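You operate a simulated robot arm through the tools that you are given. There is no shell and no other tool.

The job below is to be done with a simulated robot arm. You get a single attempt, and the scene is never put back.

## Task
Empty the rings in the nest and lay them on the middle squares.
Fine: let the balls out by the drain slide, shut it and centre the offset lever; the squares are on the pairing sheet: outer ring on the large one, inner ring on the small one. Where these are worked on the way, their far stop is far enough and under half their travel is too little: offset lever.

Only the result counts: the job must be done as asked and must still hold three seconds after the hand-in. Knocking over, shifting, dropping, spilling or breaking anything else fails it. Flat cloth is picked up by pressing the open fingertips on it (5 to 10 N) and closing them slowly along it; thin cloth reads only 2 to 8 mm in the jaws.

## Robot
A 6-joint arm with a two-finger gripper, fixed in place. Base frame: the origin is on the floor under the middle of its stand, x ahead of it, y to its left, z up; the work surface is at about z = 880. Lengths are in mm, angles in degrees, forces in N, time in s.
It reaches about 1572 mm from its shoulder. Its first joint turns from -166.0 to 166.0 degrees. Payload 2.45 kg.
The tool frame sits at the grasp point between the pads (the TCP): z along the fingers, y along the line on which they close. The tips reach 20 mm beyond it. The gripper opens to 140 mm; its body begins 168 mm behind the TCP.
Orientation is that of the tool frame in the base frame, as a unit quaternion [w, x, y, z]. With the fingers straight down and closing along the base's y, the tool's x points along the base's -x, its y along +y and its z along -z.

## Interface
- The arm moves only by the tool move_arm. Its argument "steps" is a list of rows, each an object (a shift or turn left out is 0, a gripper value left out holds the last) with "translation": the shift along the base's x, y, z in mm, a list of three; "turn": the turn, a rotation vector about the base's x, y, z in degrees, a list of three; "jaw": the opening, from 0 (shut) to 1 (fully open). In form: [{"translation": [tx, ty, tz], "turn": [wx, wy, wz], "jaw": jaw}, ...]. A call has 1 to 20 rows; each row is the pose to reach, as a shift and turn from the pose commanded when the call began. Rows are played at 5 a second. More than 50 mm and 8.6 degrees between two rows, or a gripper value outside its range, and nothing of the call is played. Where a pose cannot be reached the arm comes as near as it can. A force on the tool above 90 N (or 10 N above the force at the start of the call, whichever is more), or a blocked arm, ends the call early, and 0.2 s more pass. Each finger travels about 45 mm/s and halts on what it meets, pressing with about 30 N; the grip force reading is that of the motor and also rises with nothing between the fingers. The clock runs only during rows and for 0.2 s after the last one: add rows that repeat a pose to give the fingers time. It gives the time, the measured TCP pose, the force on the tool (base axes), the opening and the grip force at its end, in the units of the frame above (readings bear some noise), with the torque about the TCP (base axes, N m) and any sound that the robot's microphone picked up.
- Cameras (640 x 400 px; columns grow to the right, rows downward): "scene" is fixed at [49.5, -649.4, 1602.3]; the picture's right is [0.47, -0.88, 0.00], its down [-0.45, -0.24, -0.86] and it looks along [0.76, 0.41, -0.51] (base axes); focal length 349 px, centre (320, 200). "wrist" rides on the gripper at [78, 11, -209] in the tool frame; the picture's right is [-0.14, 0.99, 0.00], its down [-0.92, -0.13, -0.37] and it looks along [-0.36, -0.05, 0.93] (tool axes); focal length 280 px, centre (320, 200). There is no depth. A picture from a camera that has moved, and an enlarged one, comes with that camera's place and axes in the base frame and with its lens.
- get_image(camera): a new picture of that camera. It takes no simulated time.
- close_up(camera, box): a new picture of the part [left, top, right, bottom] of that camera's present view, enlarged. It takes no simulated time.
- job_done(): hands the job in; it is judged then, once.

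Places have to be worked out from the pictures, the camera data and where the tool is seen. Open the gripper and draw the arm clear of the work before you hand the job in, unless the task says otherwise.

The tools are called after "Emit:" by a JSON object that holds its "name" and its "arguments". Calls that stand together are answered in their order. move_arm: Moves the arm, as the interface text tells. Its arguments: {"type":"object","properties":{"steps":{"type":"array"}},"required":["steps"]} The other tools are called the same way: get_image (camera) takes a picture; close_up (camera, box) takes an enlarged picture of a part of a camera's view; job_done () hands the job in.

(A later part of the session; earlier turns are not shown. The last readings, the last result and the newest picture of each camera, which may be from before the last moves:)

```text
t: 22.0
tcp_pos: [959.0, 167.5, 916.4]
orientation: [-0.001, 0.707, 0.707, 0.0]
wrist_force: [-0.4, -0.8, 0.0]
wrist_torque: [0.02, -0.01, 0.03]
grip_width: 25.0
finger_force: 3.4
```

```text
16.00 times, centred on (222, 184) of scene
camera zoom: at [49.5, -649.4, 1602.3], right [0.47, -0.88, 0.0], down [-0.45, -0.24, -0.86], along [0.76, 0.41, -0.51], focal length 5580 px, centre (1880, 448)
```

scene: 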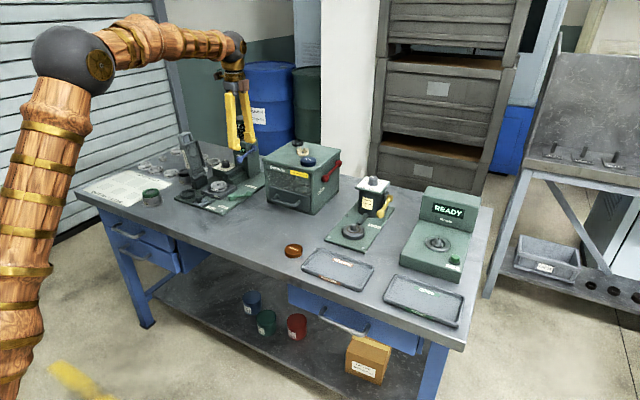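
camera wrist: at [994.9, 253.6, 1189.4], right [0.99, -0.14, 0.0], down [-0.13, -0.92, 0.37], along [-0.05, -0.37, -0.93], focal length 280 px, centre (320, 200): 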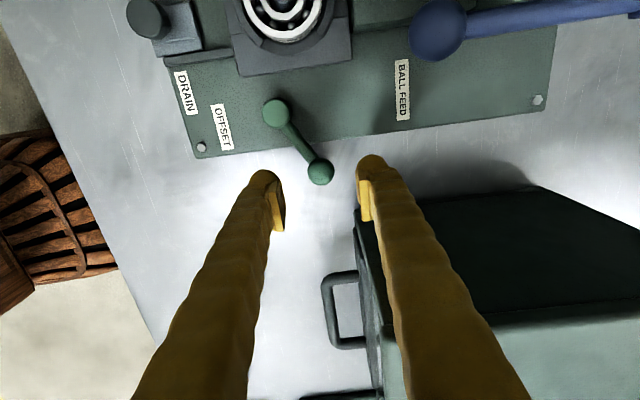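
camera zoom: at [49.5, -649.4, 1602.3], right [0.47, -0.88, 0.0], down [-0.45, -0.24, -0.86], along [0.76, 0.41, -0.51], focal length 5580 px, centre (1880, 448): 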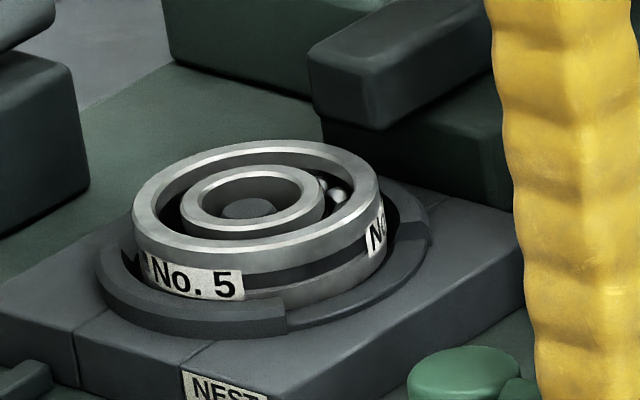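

The inner ring is moving off-centre, so this is the right direction. I continue the arc toward the far stop.

Emit:
{"name": "move_arm", "arguments": {"steps": [{"translation": [-5, -0.6, 0]}, {"translation": [-10, -0.8, 0]}, {"translation": [-15, -0.6, 0]}, {"translation": [-20, -0.1, 0]}, {"translation": [-25, 0.8, 0]}, {"translation": [-29.8, 2, 0]}, {"translation": [-29.8, 2, 0]}]}}

Emit:
{"name": "close_up", "arguments": {"camera": "wrist", "box": [200, 80, 440, 250]}}

Emit:
{"name": "close_up", "arguments": {"camera": "scene", "box": [205, 172, 240, 197]}}

```text
t: 23.6
tcp_pos: [930.4, 168.1, 915.4]
orientation: [0.0, 0.707, 0.707, 0.0]
wrist_force: [-0.1, -0.1, -0.9]
wrist_torque: [-0.01, 0.01, 0.03]
grip_width: 25.0
finger_force: 1.1
```

```text
2.35 times, centred on (320, 165) of wrist
camera zoom: at [940.9, 247.7, 1124.4], right [0.99, -0.14, 0.0], down [-0.13, -0.92, 0.37], along [-0.05, -0.37, -0.93], focal length 660 px, centre (320, 282)
```

zoom: 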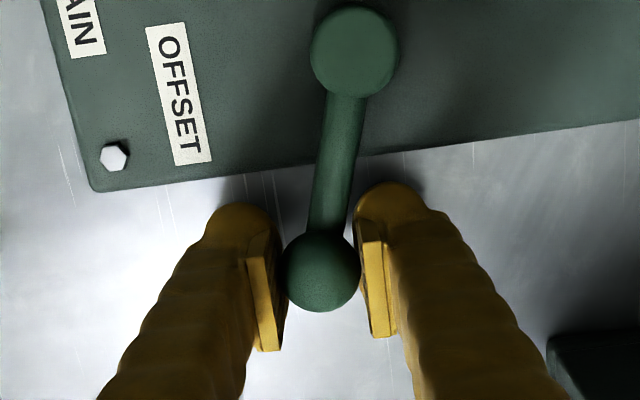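

```text
16.00 times, centred on (222, 184) of scene
camera zoom: at [49.5, -649.4, 1602.3], right [0.47, -0.88, 0.0], down [-0.45, -0.24, -0.86], along [0.76, 0.41, -0.51], focal length 5580 px, centre (1880, 448)
```

zoom: 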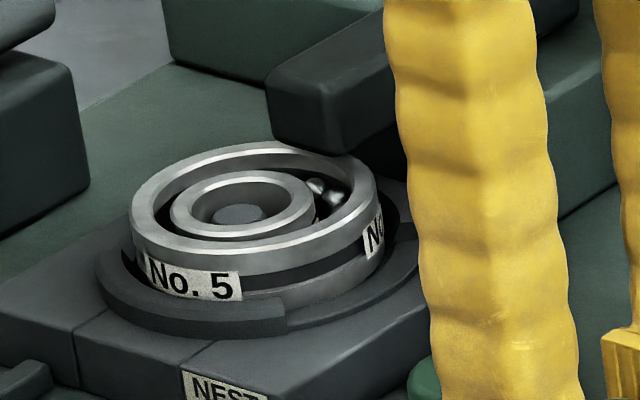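

The ring is clearly offset and the balls are collecting on the tower side; the feed chute advances with the lever too. I continue to the far stop.

Emit:
{"name": "move_arm", "arguments": {"steps": [{"translation": [-4.8, 1.6, 0]}, {"translation": [-9.4, 3.4, 0]}, {"translation": [-12.8, 5, 0]}, {"translation": [-16.1, 6.8, 0]}, {"translation": [-16.1, 6.8, 0]}]}}

Emit:
{"name": "close_up", "arguments": {"camera": "wrist", "box": [200, 80, 440, 250]}}

Emit:
{"name": "close_up", "arguments": {"camera": "scene", "box": [205, 172, 240, 197]}}

```text
t: 24.8
tcp_pos: [915.1, 174.5, 917.0]
orientation: [0.0, 0.707, 0.707, 0.001]
wrist_force: [42.4, -24.0, -10.4]
wrist_torque: [-0.22, -0.58, -1.71]
grip_width: 25.7
finger_force: 45.1
```

```text
2.35 times, centred on (320, 165) of wrist
camera zoom: at [925.8, 253.4, 1125.4], right [0.99, -0.14, 0.0], down [-0.13, -0.92, 0.37], along [-0.05, -0.37, -0.93], focal length 660 px, centre (320, 282)
```

zoom: 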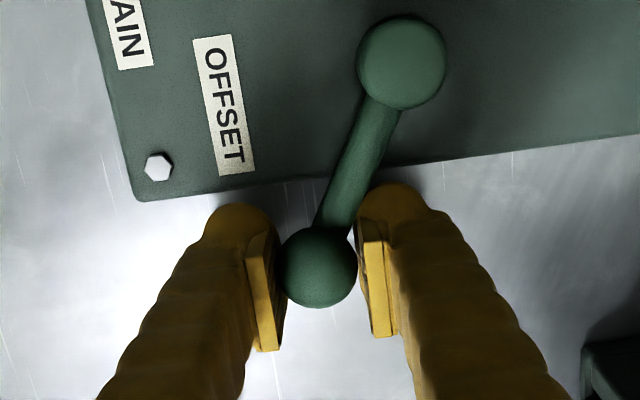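

```text
16.00 times, centred on (222, 184) of scene
camera zoom: at [49.5, -649.4, 1602.3], right [0.47, -0.88, 0.0], down [-0.45, -0.24, -0.86], along [0.76, 0.41, -0.51], focal length 5580 px, centre (1880, 448)
```

zoom: 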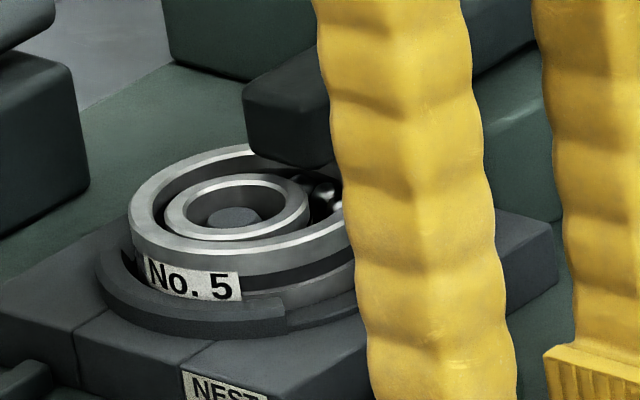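

The far stop is met (42 N) near x≈915. I relieve the pressure by about 1.5 mm, wait a second, and look for the balls dropping out.

Emit:
{"name": "move_arm", "arguments": {"steps": [{"translation": [2, -1, 0]}, {"translation": [2, -1, 0]}, {"translation": [2, -1, 0]}, {"translation": [2, -1, 0]}, {"translation": [2, -1, 0]}]}}

Emit:
{"name": "close_up", "arguments": {"camera": "scene", "box": [205, 172, 240, 197]}}

```text
t: 26.0
tcp_pos: [914.6, 174.6, 916.2]
orientation: [0.0, 0.707, 0.707, 0.0]
wrist_force: [7.4, -23.1, 13.1]
wrist_torque: [-0.12, -0.4, -0.93]
grip_width: 25.2
finger_force: 44.7
```

```text
16.00 times, centred on (222, 184) of scene
camera zoom: at [49.5, -649.4, 1602.3], right [0.47, -0.88, 0.0], down [-0.45, -0.24, -0.86], along [0.76, 0.41, -0.51], focal length 5580 px, centre (1880, 448)
```

zoom: 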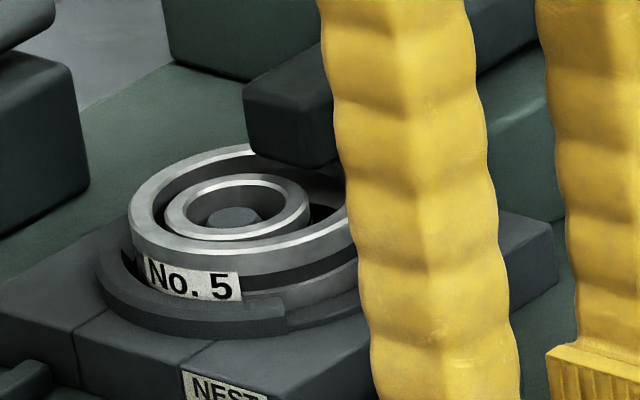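

The balls are no longer visible in the rings. I release the lever, lift, and check the nest from above before shutting the slide.

Emit:
{"name": "move_arm", "arguments": {"steps": [{"translation": [0.5, 0, 0], "jaw": 0.25}, {"translation": [0.5, 0, 0], "jaw": 0.35}, {"translation": [0.5, 0, 0], "jaw": 0.43}, {"translation": [0.5, 0, 0], "jaw": 0.43}, {"translation": [0.5, 0, 30], "jaw": 0.43}, {"translation": [0.5, 0, 70], "jaw": 0.43}, {"translation": [0.5, 0, 110], "jaw": 0.43}, {"translation": [0.5, 0, 150], "jaw": 0.43}, {"translation": [0.5, 0, 190], "jaw": 0.43}, {"translation": [0.5, 0, 220], "jaw": 0.43}, {"translation": [0.5, 0, 220], "jaw": 0.43}]}}

Emit:
{"name": "get_image", "arguments": {"camera": "wrist"}}

Emit:
{"name": "close_up", "arguments": {"camera": "scene", "box": [190, 160, 275, 220]}}

Emit:
{"name": "close_up", "arguments": {"camera": "scene", "box": [205, 172, 240, 197]}}

```text
t: 28.4
tcp_pos: [914.9, 174.3, 1137.2]
orientation: [0.0, 0.707, 0.707, 0.0]
wrist_force: [-0.3, -0.4, 0.4]
wrist_torque: [-0.02, 0.0, 0.02]
grip_width: 60.3
finger_force: 0.0
```

```text
taken
camera wrist: at [925.6, 253.0, 1345.9], right [0.99, -0.14, 0.0], down [-0.13, -0.92, 0.37], along [-0.05, -0.37, -0.93], focal length 280 px, centre (320, 200)
```

wrist: 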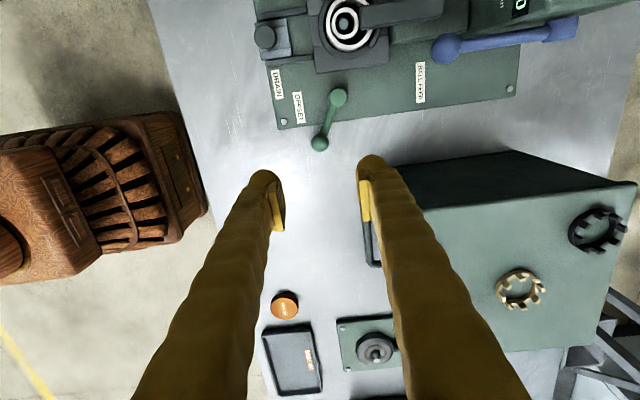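

```text
6.67 times, centred on (232, 190) of scene
camera zoom: at [49.5, -649.4, 1602.3], right [0.47, -0.88, 0.0], down [-0.45, -0.24, -0.86], along [0.76, 0.41, -0.51], focal length 2325 px, centre (903, 267)
```

zoom: 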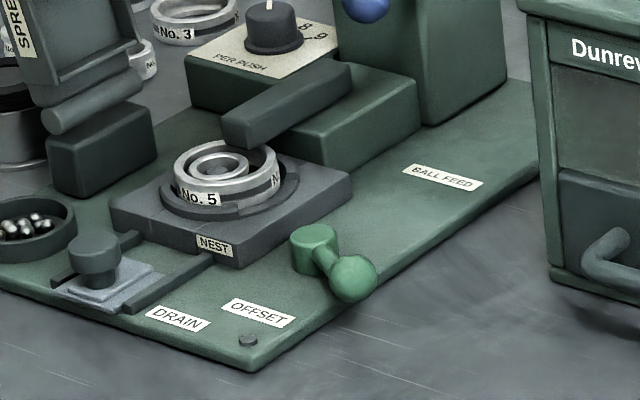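

```text
16.00 times, centred on (222, 184) of scene
camera zoom: at [49.5, -649.4, 1602.3], right [0.47, -0.88, 0.0], down [-0.45, -0.24, -0.86], along [0.76, 0.41, -0.51], focal length 5580 px, centre (1880, 448)
```

zoom: 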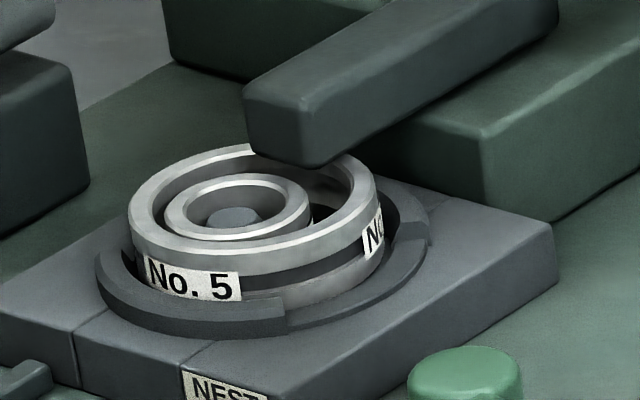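

The balls have landed in the catch cup. The lever stays at its far stop. I turn back +90° and go over the slide knob, then inspect nest and cup from above.

Emit:
{"name": "move_arm", "arguments": {"steps": [{"translation": [-5, 12, 0], "turn": [0, 0, 7.5]}, {"translation": [-10, 25, 0], "turn": [0, 0, 15]}, {"translation": [-15, 37, 0], "turn": [0, 0, 22.5]}, {"translation": [-20, 50, 0], "turn": [0, 0, 30]}, {"translation": [-25, 62, 0], "turn": [0, 0, 37.5]}, {"translation": [-30, 75, 0], "turn": [0, 0, 45]}, {"translation": [-35, 87, 0], "turn": [0, 0, 52.5]}, {"translation": [-40, 100, 0], "turn": [0, 0, 60]}, {"translation": [-45, 112, 0], "turn": [0, 0, 67.5]}, {"translation": [-51, 125, 0], "turn": [0, 0, 75]}, {"translation": [-56, 137, 0], "turn": [0, 0, 82.5]}, {"translation": [-61, 149, 0], "turn": [0, 0, 90]}, {"translation": [-61, 149, 0], "turn": [0, 0, 90]}]}}

Emit:
{"name": "get_image", "arguments": {"camera": "wrist"}}

Emit:
{"name": "close_up", "arguments": {"camera": "wrist", "box": [290, 130, 410, 250]}}

Emit:
{"name": "close_up", "arguments": {"camera": "scene", "box": [180, 180, 215, 205]}}

```text
t: 31.2
tcp_pos: [855.7, 323.7, 1138.8]
orientation: [0.001, 0.0, 1.0, 0.0]
wrist_force: [0.2, -0.4, 0.2]
wrist_torque: [-0.02, -0.04, -0.01]
grip_width: 60.1
finger_force: 0.0
```

```text
taken
camera wrist: at [777.9, 335.0, 1346.6], right [0.14, 0.99, 0.0], down [0.92, -0.13, 0.37], along [0.37, -0.05, -0.93], focal length 280 px, centre (320, 200)
```

wrist: 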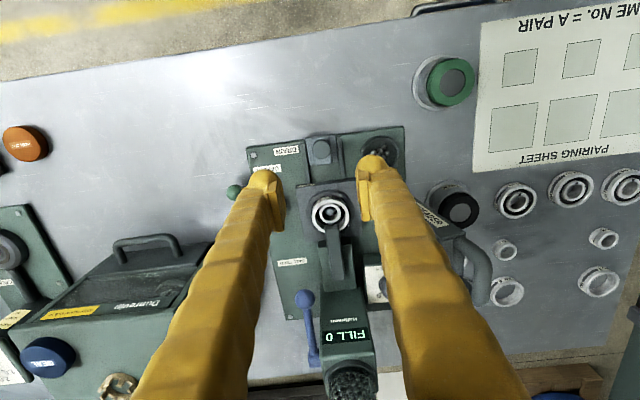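

```text
3.33 times, centred on (350, 190) of wrist
camera zoom: at [777.9, 335.0, 1346.6], right [0.14, 0.99, 0.0], down [0.92, -0.13, 0.37], along [0.37, -0.05, -0.93], focal length 935 px, centre (220, 233)
```

zoom: 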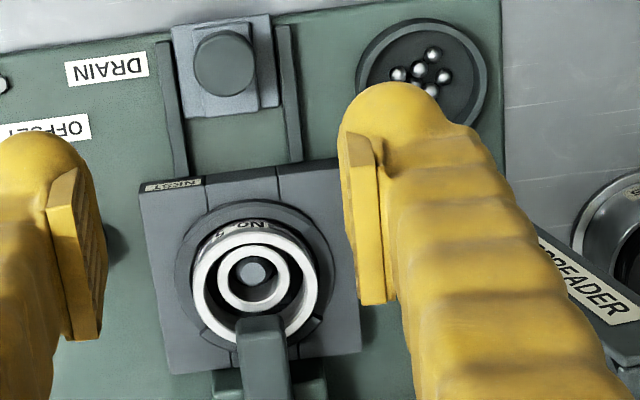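

```text
16.00 times, centred on (198, 192) of scene
camera zoom: at [49.5, -649.4, 1602.3], right [0.47, -0.88, 0.0], down [-0.45, -0.24, -0.86], along [0.76, 0.41, -0.51], focal length 5580 px, centre (2280, 320)
```

zoom: 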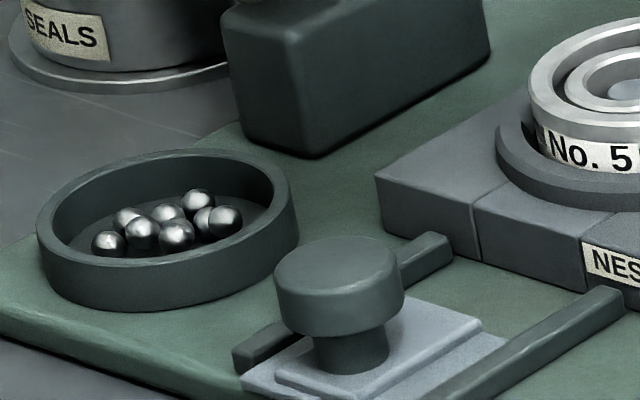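

Display now reads "FILL 0" and the nine balls lie in the cup; the nest is empty of balls. The knob sits at ≈[862,325]; I descend on it to shut the slide.

Emit:
{"name": "move_arm", "arguments": {"steps": [{"translation": [6, 0.7, -40]}, {"translation": [6, 0.7, -80]}, {"translation": [6, 0.7, -120]}, {"translation": [6, 0.7, -160]}, {"translation": [6, 0.7, -190]}, {"translation": [6, 0.7, -215]}, {"translation": [6, 0.7, -215]}]}}

Emit:
{"name": "close_up", "arguments": {"camera": "wrist", "box": [200, 100, 440, 300]}}

```text
t: 32.8
tcp_pos: [863.3, 322.8, 918.6]
orientation: [0.001, 0.0, 1.0, 0.0]
wrist_force: [0.1, 0.6, 0.5]
wrist_torque: [0.03, -0.03, -0.02]
grip_width: 60.2
finger_force: 0.0
```

```text
2.00 times, centred on (320, 200) of wrist
camera zoom: at [785.0, 334.2, 1128.9], right [0.14, 0.99, 0.0], down [0.92, -0.13, 0.37], along [0.36, -0.05, -0.93], focal length 561 px, centre (320, 200)
```

zoom: 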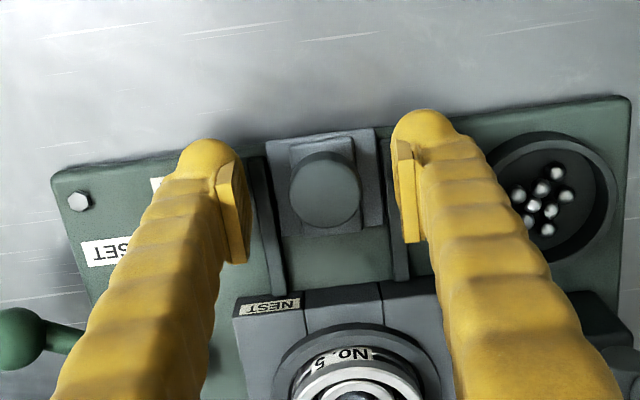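

The knob is ~2 mm to the +y side of centre. I adjust, close on it, and slide it +x toward shut.

Emit:
{"name": "move_arm", "arguments": {"steps": [{"translation": [0, 2, 0]}, {"translation": [0, 2, 0], "jaw": 0.3}, {"translation": [0, 2, 0], "jaw": 0.2}, {"translation": [0, 2, 0], "jaw": 0.15}, {"translation": [0, 2, 0], "jaw": 0.15}, {"translation": [0, 2, 0], "jaw": 0.15}]}}

```text
t: 34.2
tcp_pos: [863.6, 324.3, 920.0]
orientation: [-0.001, -0.001, 1.0, 0.0]
wrist_force: [0.4, -7.8, -19.4]
wrist_torque: [0.01, -0.03, 0.02]
grip_width: 24.9
finger_force: 45.3
```

Gripped at 24.9 mm. I push the slide +x by about 28 mm in small steps.

Emit:
{"name": "move_arm", "arguments": {"steps": [{"translation": [4, -0.5, -0.5]}, {"translation": [8, -0.5, -0.5]}, {"translation": [12, -0.5, -0.5]}, {"translation": [16, -0.5, -0.5]}, {"translation": [20, -0.5, -0.5]}, {"translation": [24, -0.5, -0.5]}, {"translation": [27, -0.5, -0.5]}, {"translation": [27, -0.5, -0.5]}]}}

Emit:
{"name": "close_up", "arguments": {"camera": "wrist", "box": [200, 100, 440, 300]}}

Emit:
{"name": "close_up", "arguments": {"camera": "scene", "box": [190, 165, 260, 220]}}

```text
t: 36.0
tcp_pos: [888.2, 325.1, 918.5]
orientation: [-0.001, 0.001, 1.0, -0.001]
wrist_force: [-0.1, -39.6, -19.4]
wrist_torque: [0.08, -0.01, 0.01]
grip_width: 24.7
finger_force: 44.9
```

```text
2.00 times, centred on (320, 200) of wrist
camera zoom: at [810.8, 336.6, 1128.5], right [0.14, 0.99, 0.0], down [0.92, -0.13, 0.37], along [0.36, -0.05, -0.93], focal length 561 px, centre (320, 200)
```

zoom: 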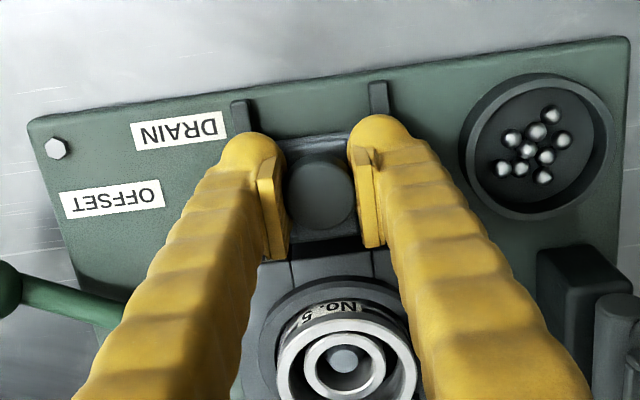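

```text
7.27 times, centred on (225, 192) of scene
camera zoom: at [49.5, -649.4, 1602.3], right [0.47, -0.88, 0.0], down [-0.45, -0.24, -0.86], along [0.76, 0.41, -0.51], focal length 2536 px, centre (1011, 254)
```

zoom: 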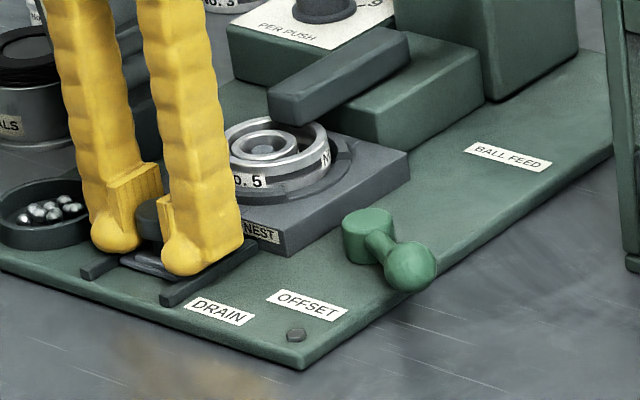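

A −y load built up because the rails are turned slightly; I shift −2.5 mm in y and push on until the closed stop is felt.

Emit:
{"name": "move_arm", "arguments": {"steps": [{"translation": [0, -1.5, 0]}, {"translation": [0, -2.5, 0]}, {"translation": [2, -2.6, 0]}, {"translation": [4, -2.8, 0]}, {"translation": [4, -2.8, 0]}]}}

Emit:
{"name": "close_up", "arguments": {"camera": "wrist", "box": [200, 100, 440, 300]}}

```text
t: 37.2
tcp_pos: [892.4, 325.5, 918.7]
orientation: [-0.001, 0.0, 1.0, 0.0]
wrist_force: [-5.3, 21.7, -41.2]
wrist_torque: [0.1, 0.02, -0.05]
grip_width: 24.6
finger_force: 44.4
```

```text
2.00 times, centred on (320, 200) of wrist
camera zoom: at [814.6, 336.1, 1128.5], right [0.14, 0.99, 0.0], down [0.92, -0.13, 0.37], along [0.36, -0.05, -0.93], focal length 561 px, centre (320, 200)
```

zoom: 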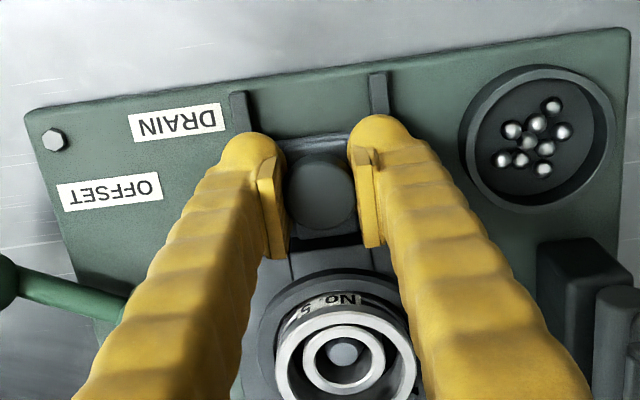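

The slide is nearly back where it began. I ease the side and vertical loads and press a few mm more to feel the closed stop.

Emit:
{"name": "move_arm", "arguments": {"steps": [{"translation": [0, 0.8, -1.5]}, {"translation": [1.5, 0.8, -1.5]}, {"translation": [3, 0.7, -1.5]}, {"translation": [4.5, 0.6, -1.5]}, {"translation": [4.5, 0.6, -1.5]}]}}

Emit:
{"name": "close_up", "arguments": {"camera": "wrist", "box": [200, 100, 440, 300]}}

```text
t: 38.4
tcp_pos: [895.4, 324.7, 919.1]
orientation: [-0.001, 0.0, 1.0, -0.001]
wrist_force: [-53.4, 35.4, -32.4]
wrist_torque: [-0.11, -0.04, 0.15]
grip_width: 24.9
finger_force: 45.5
```

```text
2.00 times, centred on (320, 200) of wrist
camera zoom: at [818.5, 336.2, 1127.9], right [0.14, 0.99, 0.0], down [0.92, -0.13, 0.37], along [0.36, -0.05, -0.93], focal length 561 px, centre (320, 200)
```

zoom: 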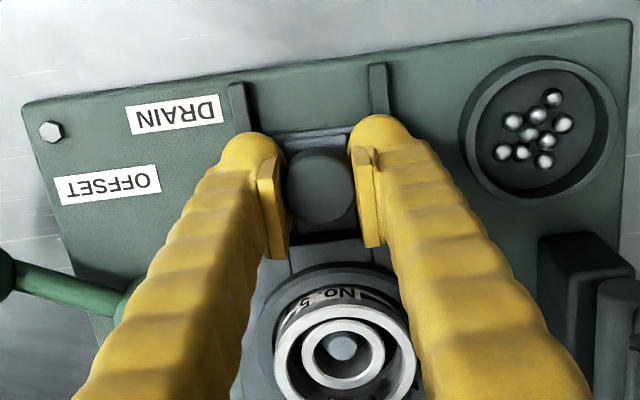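

The closed stop is reached (53 N), slide shut with all 9 balls in the cup. I open without backing off, then lift.

Emit:
{"name": "move_arm", "arguments": {"steps": [{"translation": [0, 0.5, 0], "jaw": 0.2}, {"translation": [0, 1, 0], "jaw": 0.3}, {"translation": [0, 1, 0], "jaw": 0.43}, {"translation": [0, 1, 0], "jaw": 0.43}, {"translation": [0, 1, 30], "jaw": 0.43}, {"translation": [0, 1, 70], "jaw": 0.43}, {"translation": [0, 1, 110], "jaw": 0.43}, {"translation": [-10, 1, 150], "jaw": 0.43}, {"translation": [-20, 1, 190], "jaw": 0.43}, {"translation": [-40, 1, 220], "jaw": 0.43}, {"translation": [-40, 1, 220], "jaw": 0.43}]}}

Emit:
{"name": "close_up", "arguments": {"camera": "scene", "box": [190, 160, 275, 220]}}

Emit:
{"name": "close_up", "arguments": {"camera": "wrist", "box": [260, 130, 400, 250]}}

```text
t: 40.8
tcp_pos: [857.3, 324.9, 1138.9]
orientation: [0.0, 0.001, 1.0, 0.0]
wrist_force: [0.2, -0.1, 0.0]
wrist_torque: [0.02, -0.01, -0.02]
grip_width: 60.1
finger_force: 0.1
```

```text
6.67 times, centred on (232, 190) of scene
camera zoom: at [49.5, -649.4, 1602.3], right [0.47, -0.88, 0.0], down [-0.45, -0.24, -0.86], along [0.76, 0.41, -0.51], focal length 2325 px, centre (903, 267)
```

zoom: 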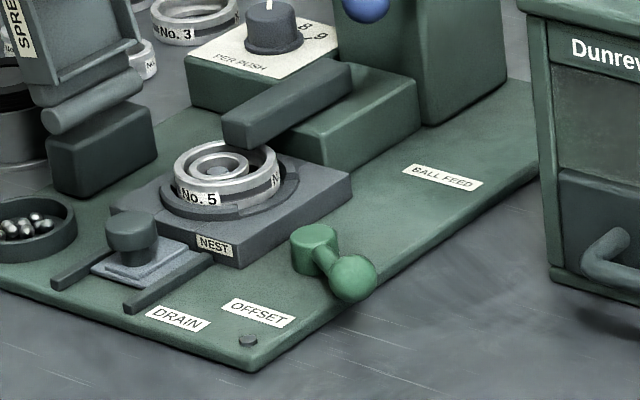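

```text
3.33 times, centred on (330, 190) of wrist
camera zoom: at [779.8, 335.9, 1347.5], right [0.14, 0.99, 0.0], down [0.92, -0.13, 0.37], along [0.36, -0.05, -0.93], focal length 935 px, centre (287, 233)
```

zoom: 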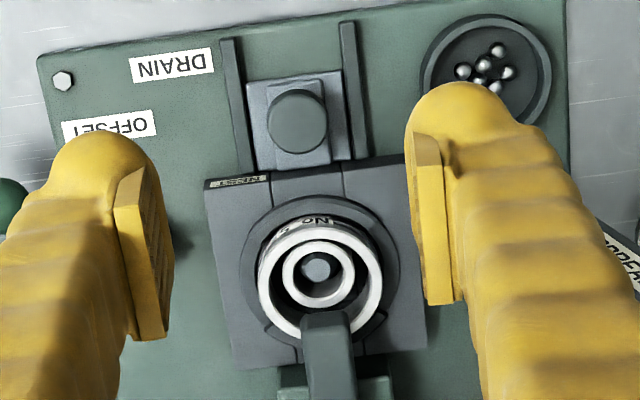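

Slide is shut. Now back over the lever ball at ≈[915.5,175] with the −90° turn to centre the lever.

Emit:
{"name": "move_arm", "arguments": {"steps": [{"translation": [5, -12, 0], "turn": [0, 0, -7.5]}, {"translation": [10, -25, 0], "turn": [0, 0, -15]}, {"translation": [15, -37, 0], "turn": [0, 0, -22.5]}, {"translation": [20, -50, 0], "turn": [0, 0, -30]}, {"translation": [25, -62, 0], "turn": [0, 0, -37.5]}, {"translation": [30, -75, 0], "turn": [0, 0, -45]}, {"translation": [35, -87, 0], "turn": [0, 0, -52.5]}, {"translation": [40, -100, 0], "turn": [0, 0, -60]}, {"translation": [45, -112, 0], "turn": [0, 0, -67.5]}, {"translation": [50, -125, 0], "turn": [0, 0, -75]}, {"translation": [55, -137, 0], "turn": [0, 0, -82.5]}, {"translation": [59, -149.5, 0], "turn": [0, 0, -90]}, {"translation": [59, -149.5, -40], "turn": [0, 0, -90]}, {"translation": [59, -149.5, -80], "turn": [0, 0, -90]}, {"translation": [59, -149.5, -120], "turn": [0, 0, -90]}, {"translation": [59, -149.5, -155], "turn": [0, 0, -90]}, {"translation": [59, -149.5, -155], "turn": [0, 0, -90]}]}}

Emit:
{"name": "get_image", "arguments": {"camera": "wrist"}}

```text
t: 44.4
tcp_pos: [915.4, 173.9, 983.1]
orientation: [0.001, 0.707, 0.707, 0.001]
wrist_force: [-0.6, -0.2, 0.0]
wrist_torque: [0.03, -0.02, 0.01]
grip_width: 60.3
finger_force: 0.0
```

```text
taken
camera wrist: at [926.8, 252.3, 1192.7], right [0.99, -0.14, 0.0], down [-0.13, -0.92, 0.37], along [-0.05, -0.37, -0.93], focal length 280 px, centre (320, 200)
```

wrist: 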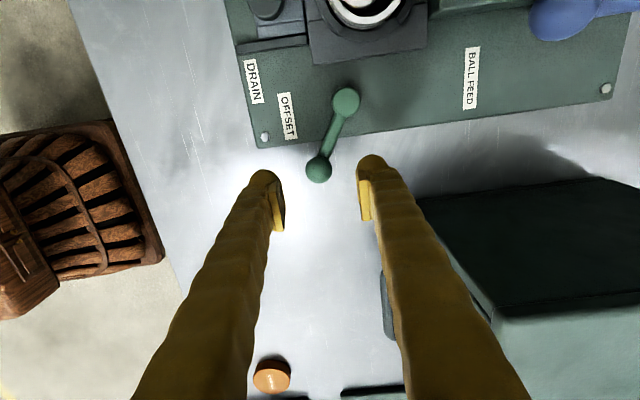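

Ball at ≈[915.6,176], centred. I descend and close on it.

Emit:
{"name": "move_arm", "arguments": {"steps": [{"translation": [0, 0.5, -35]}, {"translation": [0, 0.5, -60]}, {"translation": [0, 0.5, -68]}, {"translation": [0, 0.5, -68]}, {"translation": [0, 0.5, -68], "jaw": 0.3}, {"translation": [0, 0.5, -68], "jaw": 0.2}, {"translation": [0, 0.5, -68], "jaw": 0.17}, {"translation": [0, 0.5, -68], "jaw": 0.17}]}}

Emit:
{"name": "close_up", "arguments": {"camera": "wrist", "box": [200, 80, 440, 250]}}

```text
t: 46.2
tcp_pos: [916.8, 174.0, 917.3]
orientation: [0.0, 0.708, 0.706, 0.0]
wrist_force: [5.7, -6.1, -2.9]
wrist_torque: [-0.04, -0.38, -0.61]
grip_width: 25.0
finger_force: 37.5
```

```text
2.35 times, centred on (320, 165) of wrist
camera zoom: at [928.4, 252.6, 1125.7], right [0.99, -0.14, 0.0], down [-0.13, -0.92, 0.37], along [-0.05, -0.37, -0.93], focal length 660 px, centre (320, 282)
```

zoom: 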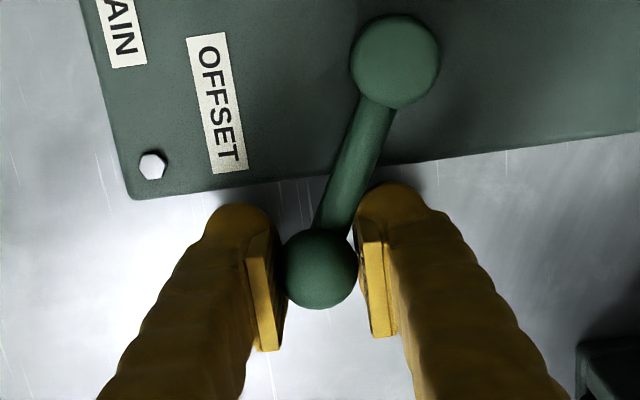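

Held. I swing the lever back along its arc toward its starting stop (centred).

Emit:
{"name": "move_arm", "arguments": {"steps": [{"translation": [3.5, -2.4, 0]}, {"translation": [7, -4.4, 0]}, {"translation": [14.1, -6.8, 0]}, {"translation": [19, -8, 0]}, {"translation": [23.9, -8.9, 0]}, {"translation": [28.9, -9.4, 0]}, {"translation": [33.9, -9.6, 0]}, {"translation": [38.9, -9.4, 0]}, {"translation": [43.9, -8.9, 0]}, {"translation": [48.8, -8, 0]}, {"translation": [53.7, -6.8, 0]}, {"translation": [58.5, -5.2, 0]}, {"translation": [63.1, -3.4, 0]}, {"translation": [66, -2, 0]}, {"translation": [66, -2, 0]}]}}

Emit:
{"name": "close_up", "arguments": {"camera": "wrist", "box": [200, 80, 440, 250]}}

Emit:
{"name": "close_up", "arguments": {"camera": "scene", "box": [205, 172, 240, 197]}}

```text
t: 49.4
tcp_pos: [982.4, 174.2, 915.2]
orientation: [-0.001, 0.707, 0.707, 0.0]
wrist_force: [-8.6, -8.9, -5.0]
wrist_torque: [0.03, 0.49, 0.83]
grip_width: 24.5
finger_force: 37.2
```

```text
2.35 times, centred on (320, 165) of wrist
camera zoom: at [993.6, 252.4, 1124.4], right [0.99, -0.14, 0.0], down [-0.13, -0.92, 0.37], along [-0.05, -0.37, -0.93], focal length 660 px, centre (320, 282)
```

zoom: 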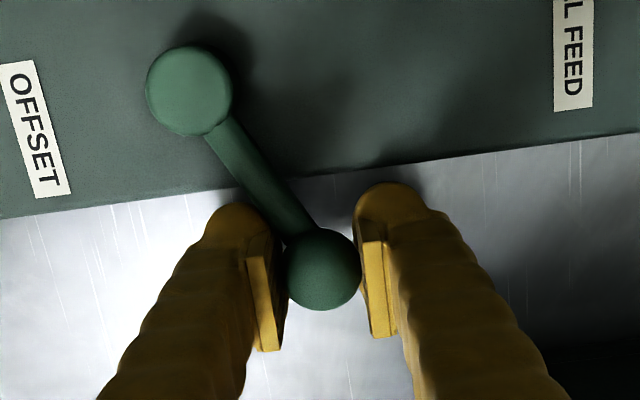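

```text
16.00 times, centred on (222, 184) of scene
camera zoom: at [49.5, -649.4, 1602.3], right [0.47, -0.88, 0.0], down [-0.45, -0.24, -0.86], along [0.76, 0.41, -0.51], focal length 5580 px, centre (1880, 448)
```

zoom: 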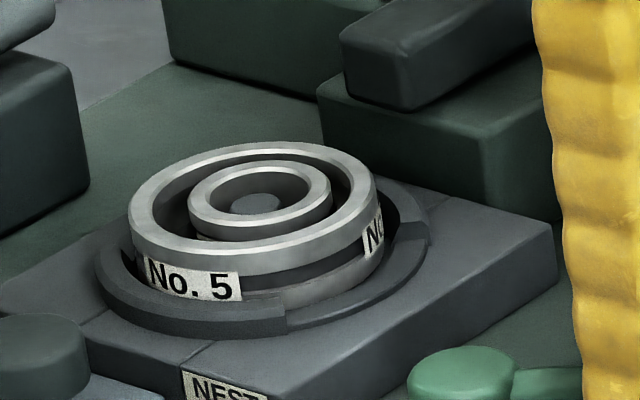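

Nearly home. I press a little further along the arc to be sure the lever is at its centred stop.

Emit:
{"name": "move_arm", "arguments": {"steps": [{"translation": [1.5, 0.9, 0]}, {"translation": [3, 1.8, 0]}, {"translation": [4, 2.4, 0]}, {"translation": [4, 2.4, 0]}]}}

Emit:
{"name": "close_up", "arguments": {"camera": "scene", "box": [205, 172, 240, 197]}}

```text
t: 50.4
tcp_pos: [984.7, 175.2, 917.1]
orientation: [0.0, 0.707, 0.707, 0.0]
wrist_force: [-44.5, -10.6, 9.1]
wrist_torque: [0.01, 0.77, 1.55]
grip_width: 25.8
finger_force: 45.2
```

```text
16.00 times, centred on (222, 184) of scene
camera zoom: at [49.5, -649.4, 1602.3], right [0.47, -0.88, 0.0], down [-0.45, -0.24, -0.86], along [0.76, 0.41, -0.51], focal length 5580 px, centre (1880, 448)
```

zoom: 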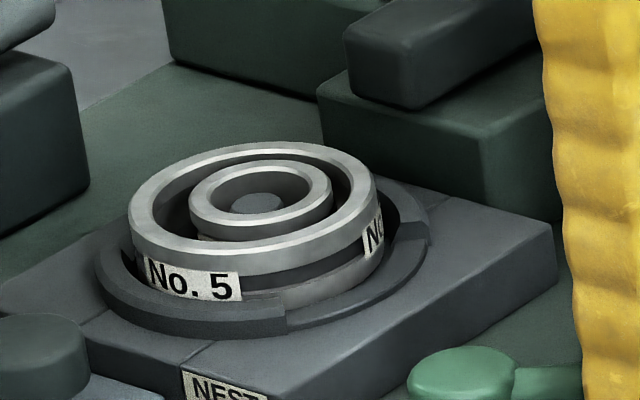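

The centred stop is felt (44 N), rings concentric. I release the lever, lift, and return above the nest with the tool turned back.

Emit:
{"name": "move_arm", "arguments": {"steps": [{"translation": [0, 0, 0], "jaw": 0.25}, {"translation": [0, 0, 0], "jaw": 0.35}, {"translation": [0, 0, 0], "jaw": 0.43}, {"translation": [0, 0, 0], "jaw": 0.43}, {"translation": [0, 0, 30], "jaw": 0.43}, {"translation": [0, 0, 70], "jaw": 0.43}, {"translation": [0, 0, 110], "jaw": 0.43}, {"translation": [0, 0, 150], "jaw": 0.43}, {"translation": [0, 0, 190], "jaw": 0.43}, {"translation": [0, 0, 225], "jaw": 0.43}, {"translation": [0, 0, 225], "jaw": 0.43}]}}

Emit:
{"name": "close_up", "arguments": {"camera": "scene", "box": [190, 160, 275, 220]}}

Emit:
{"name": "get_image", "arguments": {"camera": "wrist"}}

```text
t: 52.8
tcp_pos: [984.4, 179.3, 1141.2]
orientation: [0.0, 0.707, 0.707, 0.0]
wrist_force: [0.6, -0.1, 0.4]
wrist_torque: [0.02, -0.04, -0.01]
grip_width: 60.2
finger_force: 0.0
```

```text
6.67 times, centred on (232, 190) of scene
camera zoom: at [49.5, -649.4, 1602.3], right [0.47, -0.88, 0.0], down [-0.45, -0.24, -0.86], along [0.76, 0.41, -0.51], focal length 2325 px, centre (903, 267)
```

zoom: 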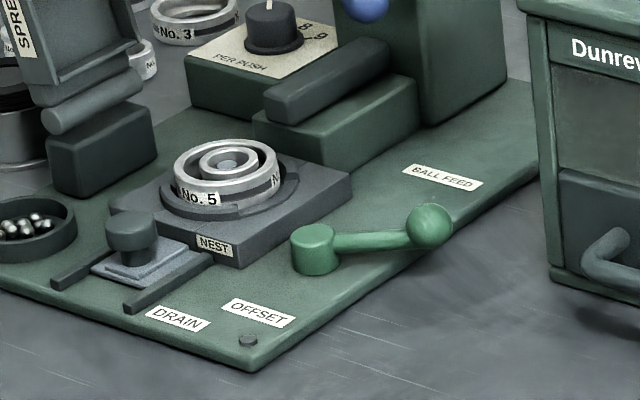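

```text
taken
camera wrist: at [995.8, 256.8, 1350.4], right [0.99, -0.14, 0.0], down [-0.13, -0.92, 0.37], along [-0.05, -0.37, -0.93], focal length 280 px, centre (320, 200)
```

wrist: 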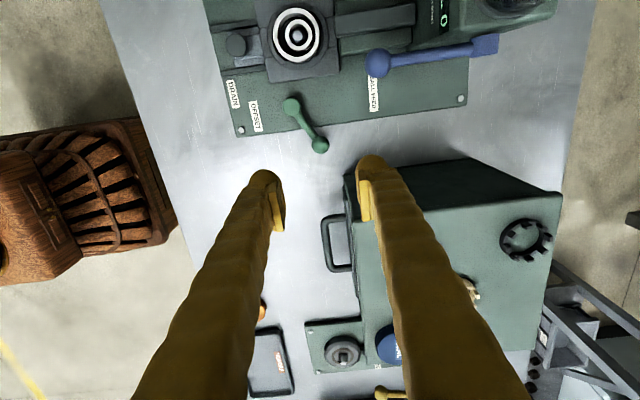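

The lever is back at its starting angle, the slide is shut. I move above the nest with the tool turned back to close along y.

Emit:
{"name": "move_arm", "arguments": {"steps": [{"translation": [-1, 12, 0], "turn": [0, 0, 7.5]}, {"translation": [-2, 24, 0], "turn": [0, 0, 15]}, {"translation": [-3, 36, 0], "turn": [0, 0, 22.5]}, {"translation": [-4, 48, 0], "turn": [0, 0, 30]}, {"translation": [-5, 60, 0], "turn": [0, 0, 37.5]}, {"translation": [-6, 73, 0], "turn": [0, 0, 45]}, {"translation": [-7, 85, 0], "turn": [0, 0, 52.5]}, {"translation": [-8, 97, 0], "turn": [0, 0, 60]}, {"translation": [-9, 110, 0], "turn": [0, 0, 67.5]}, {"translation": [-10, 122, 0], "turn": [0, 0, 75]}, {"translation": [-11, 134, 0], "turn": [0, 0, 82.5]}, {"translation": [-12, 146, 0], "turn": [0, 0, 90], "jaw": 0.6}, {"translation": [-12, 146, 0], "turn": [0, 0, 90], "jaw": 0.6}]}}

Emit:
{"name": "get_image", "arguments": {"camera": "wrist"}}

Emit:
{"name": "close_up", "arguments": {"camera": "wrist", "box": [270, 110, 370, 200]}}

```text
t: 55.6
tcp_pos: [975.6, 322.6, 1142.6]
orientation: [0.0, 0.0, 1.0, 0.0]
wrist_force: [1.0, -0.2, -0.5]
wrist_torque: [0.01, 0.02, 0.01]
grip_width: 84.0
finger_force: 0.0
```

```text
taken
camera wrist: at [896.3, 333.3, 1350.9], right [0.14, 0.99, 0.0], down [0.92, -0.13, 0.37], along [0.37, -0.05, -0.93], focal length 280 px, centre (320, 200)
```

wrist: 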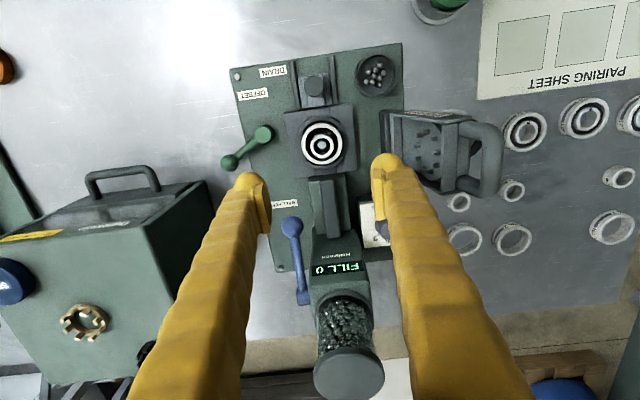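

```text
4.44 times, centred on (320, 155) of wrist
camera zoom: at [896.3, 333.3, 1350.9], right [0.14, 0.99, 0.0], down [0.92, -0.13, 0.37], along [0.37, -0.05, -0.93], focal length 1246 px, centre (320, 400)
```

zoom: 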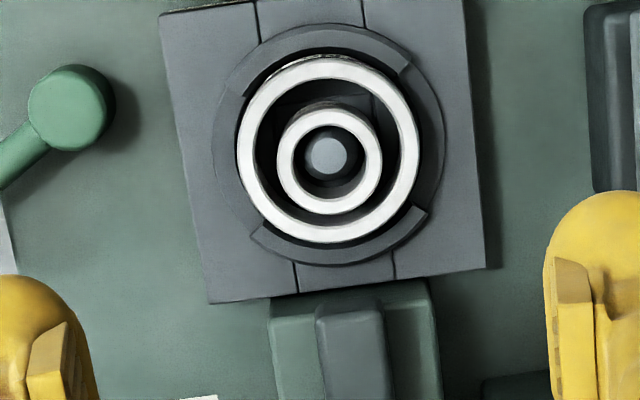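

The nest collar has cut-outs on the ±y sides, so fingers closing along y fit. Ring centre ≈[973.5,325.5], top 925. I descend to a hover above the ring.

Emit:
{"name": "move_arm", "arguments": {"steps": [{"translation": [-0.5, 3, -40]}, {"translation": [-0.5, 3, -80]}, {"translation": [-0.5, 3, -120]}, {"translation": [-0.5, 3, -160]}, {"translation": [-0.5, 3, -180]}, {"translation": [-0.5, 3, -180]}]}}

Emit:
{"name": "get_image", "arguments": {"camera": "wrist"}}

Emit:
{"name": "close_up", "arguments": {"camera": "scene", "box": [180, 150, 260, 210]}}

```text
t: 57.0
tcp_pos: [971.5, 325.4, 961.2]
orientation: [0.0, 0.0, 1.0, 0.0]
wrist_force: [-1.2, 0.1, -0.2]
wrist_torque: [-0.01, -0.03, -0.03]
grip_width: 83.9
finger_force: 0.0
```

```text
taken
camera wrist: at [894.3, 336.6, 1170.0], right [0.14, 0.99, 0.0], down [0.92, -0.13, 0.37], along [0.36, -0.05, -0.93], focal length 280 px, centre (320, 200)
```

wrist: 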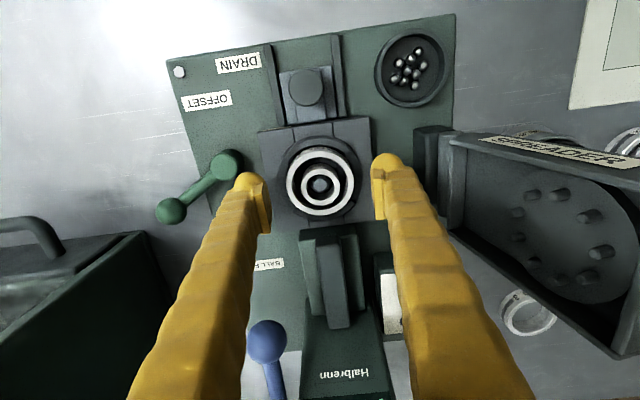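

```text
6.67 times, centred on (220, 180) of scene
camera zoom: at [49.5, -649.4, 1602.3], right [0.47, -0.88, 0.0], down [-0.45, -0.24, -0.86], along [0.76, 0.41, -0.51], focal length 2325 px, centre (987, 333)
```

zoom: 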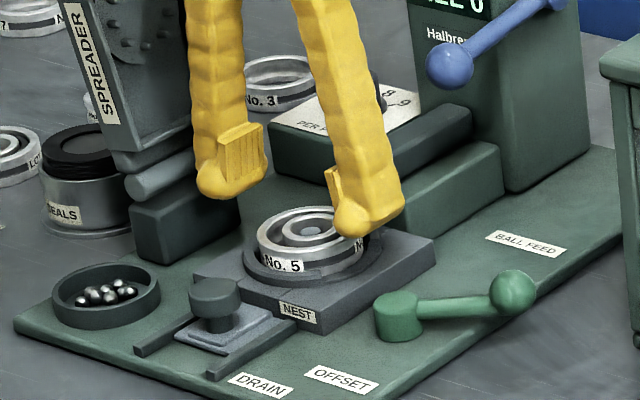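

Well centred. I go down to TCP 928 (tips ≈908), looking for contact, before closing.

Emit:
{"name": "move_arm", "arguments": {"steps": [{"translation": [0.5, 0, -15]}, {"translation": [0.5, 0, -28]}, {"translation": [0.5, 0, -33]}, {"translation": [0.5, 0, -33]}]}}

Emit:
{"name": "close_up", "arguments": {"camera": "wrist", "box": [220, 130, 420, 260]}}

Emit:
{"name": "close_up", "arguments": {"camera": "scene", "box": [195, 165, 245, 205]}}

```text
t: 58.0
tcp_pos: [972.7, 324.9, 928.1]
orientation: [0.0, -0.001, 1.0, 0.001]
wrist_force: [-0.4, 0.5, -0.3]
wrist_torque: [0.02, -0.02, 0.03]
grip_width: 84.1
finger_force: 0.1
```

```text
3.08 times, centred on (320, 195) of wrist
camera zoom: at [895.6, 336.6, 1138.1], right [0.14, 0.99, 0.0], down [0.92, -0.13, 0.37], along [0.37, -0.05, -0.93], focal length 863 px, centre (320, 215)
```

zoom: 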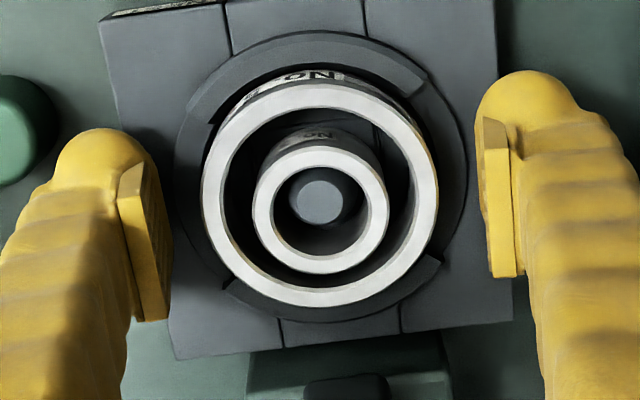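

```text
10.00 times, centred on (220, 185) of scene
camera zoom: at [49.5, -649.4, 1602.3], right [0.47, -0.88, 0.0], down [-0.45, -0.24, -0.86], along [0.76, 0.41, -0.51], focal length 3487 px, centre (1320, 350)
```

zoom: 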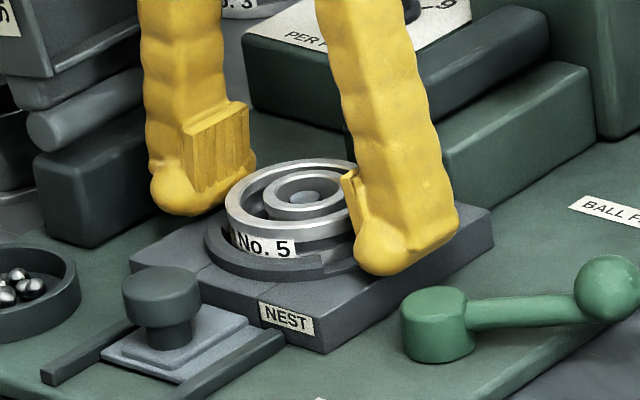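

Centred, no contact. I lower 2.5 mm more and close slowly onto the outer ring.

Emit:
{"name": "move_arm", "arguments": {"steps": [{"translation": [0.5, 0.5, -1.5]}, {"translation": [0.5, 0.5, -2.5]}, {"translation": [0.5, 0.5, -2.5], "jaw": 0.55}, {"translation": [0.5, 0.5, -2.5], "jaw": 0.5}, {"translation": [0.5, 0.5, -2.5], "jaw": 0.46}, {"translation": [0.5, 0.5, -2.5], "jaw": 0.43}, {"translation": [0.5, 0.5, -2.5], "jaw": 0.42}, {"translation": [0.5, 0.5, -2.5], "jaw": 0.42}, {"translation": [0.5, 0.5, -2.5], "jaw": 0.42}]}}

Emit:
{"name": "close_up", "arguments": {"camera": "wrist", "box": [220, 130, 420, 260]}}

Emit:
{"name": "close_up", "arguments": {"camera": "scene", "box": [195, 165, 245, 205]}}

```text
t: 60.0
tcp_pos: [974.4, 324.4, 928.1]
orientation: [0.001, 0.001, 1.0, 0.0]
wrist_force: [1.0, -13.5, 55.4]
wrist_torque: [-0.99, 0.06, -0.01]
grip_width: 67.5
finger_force: 29.1
```

```text
3.08 times, centred on (320, 195) of wrist
camera zoom: at [895.9, 335.8, 1137.3], right [0.14, 0.99, 0.0], down [0.92, -0.13, 0.37], along [0.37, -0.05, -0.93], focal length 863 px, centre (320, 215)
```

zoom: 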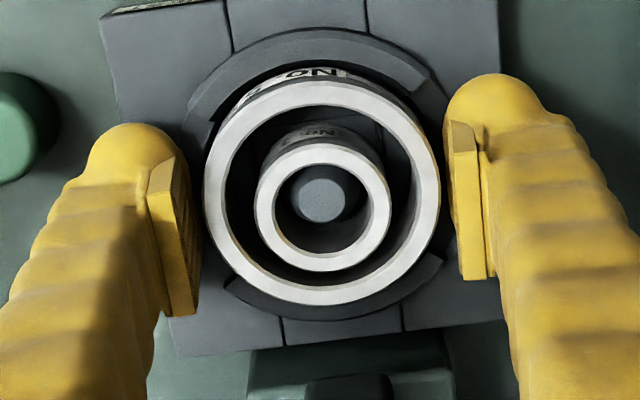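

```text
10.00 times, centred on (220, 185) of scene
camera zoom: at [49.5, -649.4, 1602.3], right [0.47, -0.88, 0.0], down [-0.45, -0.24, -0.86], along [0.76, 0.41, -0.51], focal length 3487 px, centre (1320, 350)
```

zoom: 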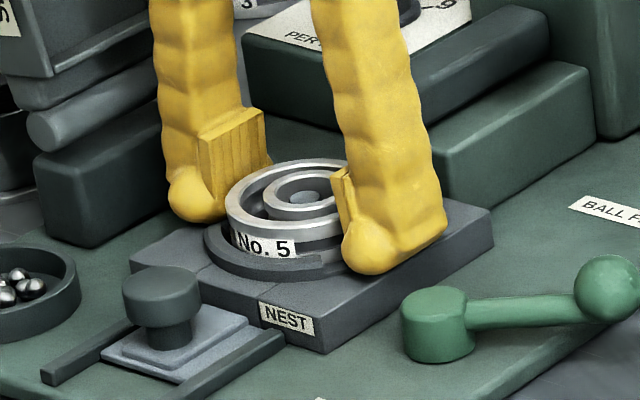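

The tips met the nest ledge (55 N upward, jaws stalled at 67.5 mm). I raise 4 mm to unload and then finish closing on the ring.

Emit:
{"name": "move_arm", "arguments": {"steps": [{"translation": [0, 0, 2]}, {"translation": [0, 0, 3.5]}, {"translation": [0, 0, 3.5]}, {"translation": [0, 0, 3.5]}]}}

Emit:
{"name": "close_up", "arguments": {"camera": "scene", "box": [195, 165, 245, 205]}}

```text
t: 61.0
tcp_pos: [974.4, 325.8, 929.1]
orientation: [0.0, 0.0, 1.0, -0.001]
wrist_force: [5.5, -6.0, 18.6]
wrist_torque: [-0.1, -0.34, -0.07]
grip_width: 60.6
finger_force: 30.2
```

```text
10.00 times, centred on (220, 185) of scene
camera zoom: at [49.5, -649.4, 1602.3], right [0.47, -0.88, 0.0], down [-0.45, -0.24, -0.86], along [0.76, 0.41, -0.51], focal length 3487 px, centre (1320, 350)
```

zoom: 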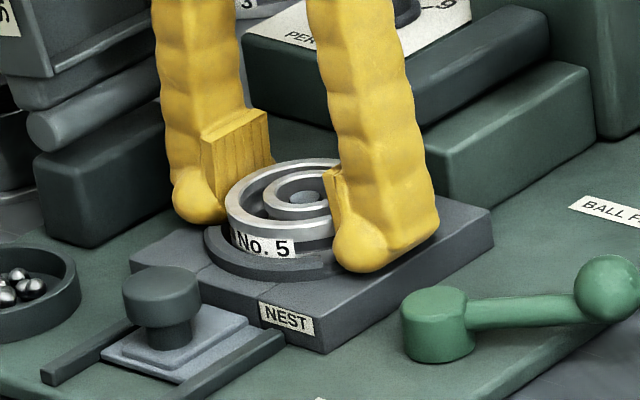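

The jaws now hold the outer ring (60.6 mm, 30 N). I tighten slightly and lift slowly.

Emit:
{"name": "move_arm", "arguments": {"steps": [{"translation": [0, 0, 0], "jaw": 0.38}, {"translation": [0, 0, 1], "jaw": 0.38}, {"translation": [0, 0, 4], "jaw": 0.38}, {"translation": [0, 0, 8], "jaw": 0.38}, {"translation": [0, 0, 15], "jaw": 0.38}, {"translation": [0, 0, 25], "jaw": 0.38}, {"translation": [0, 0, 40], "jaw": 0.38}, {"translation": [0, 0, 40], "jaw": 0.38}]}}

Emit:
{"name": "close_up", "arguments": {"camera": "wrist", "box": [220, 130, 420, 260]}}

Emit:
{"name": "close_up", "arguments": {"camera": "scene", "box": [190, 155, 250, 205]}}

```text
t: 62.8
tcp_pos: [974.7, 324.5, 969.7]
orientation: [0.0, 0.0, 1.0, 0.0]
wrist_force: [0.1, 0.4, 0.4]
wrist_torque: [0.04, 0.0, -0.01]
grip_width: 53.4
finger_force: 0.0
```

```text
3.08 times, centred on (320, 195) of wrist
camera zoom: at [896.7, 336.3, 1178.8], right [0.14, 0.99, 0.0], down [0.92, -0.13, 0.37], along [0.37, -0.05, -0.93], focal length 863 px, centre (320, 215)
```

zoom: 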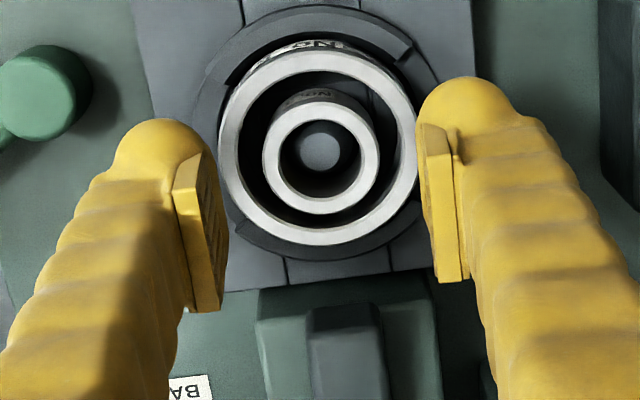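

```text
8.00 times, centred on (220, 180) of scene
camera zoom: at [49.5, -649.4, 1602.3], right [0.47, -0.88, 0.0], down [-0.45, -0.24, -0.86], along [0.76, 0.41, -0.51], focal length 2790 px, centre (1120, 360)
```

zoom: 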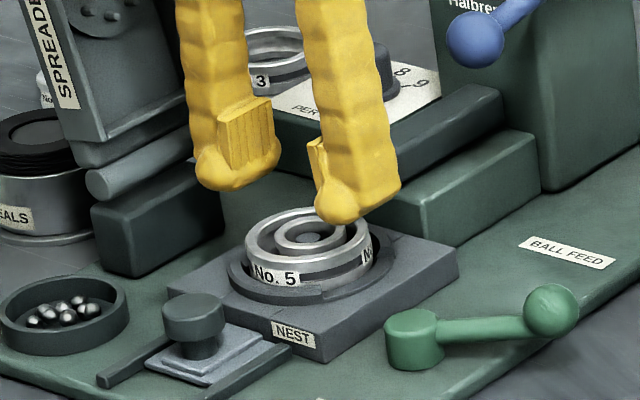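

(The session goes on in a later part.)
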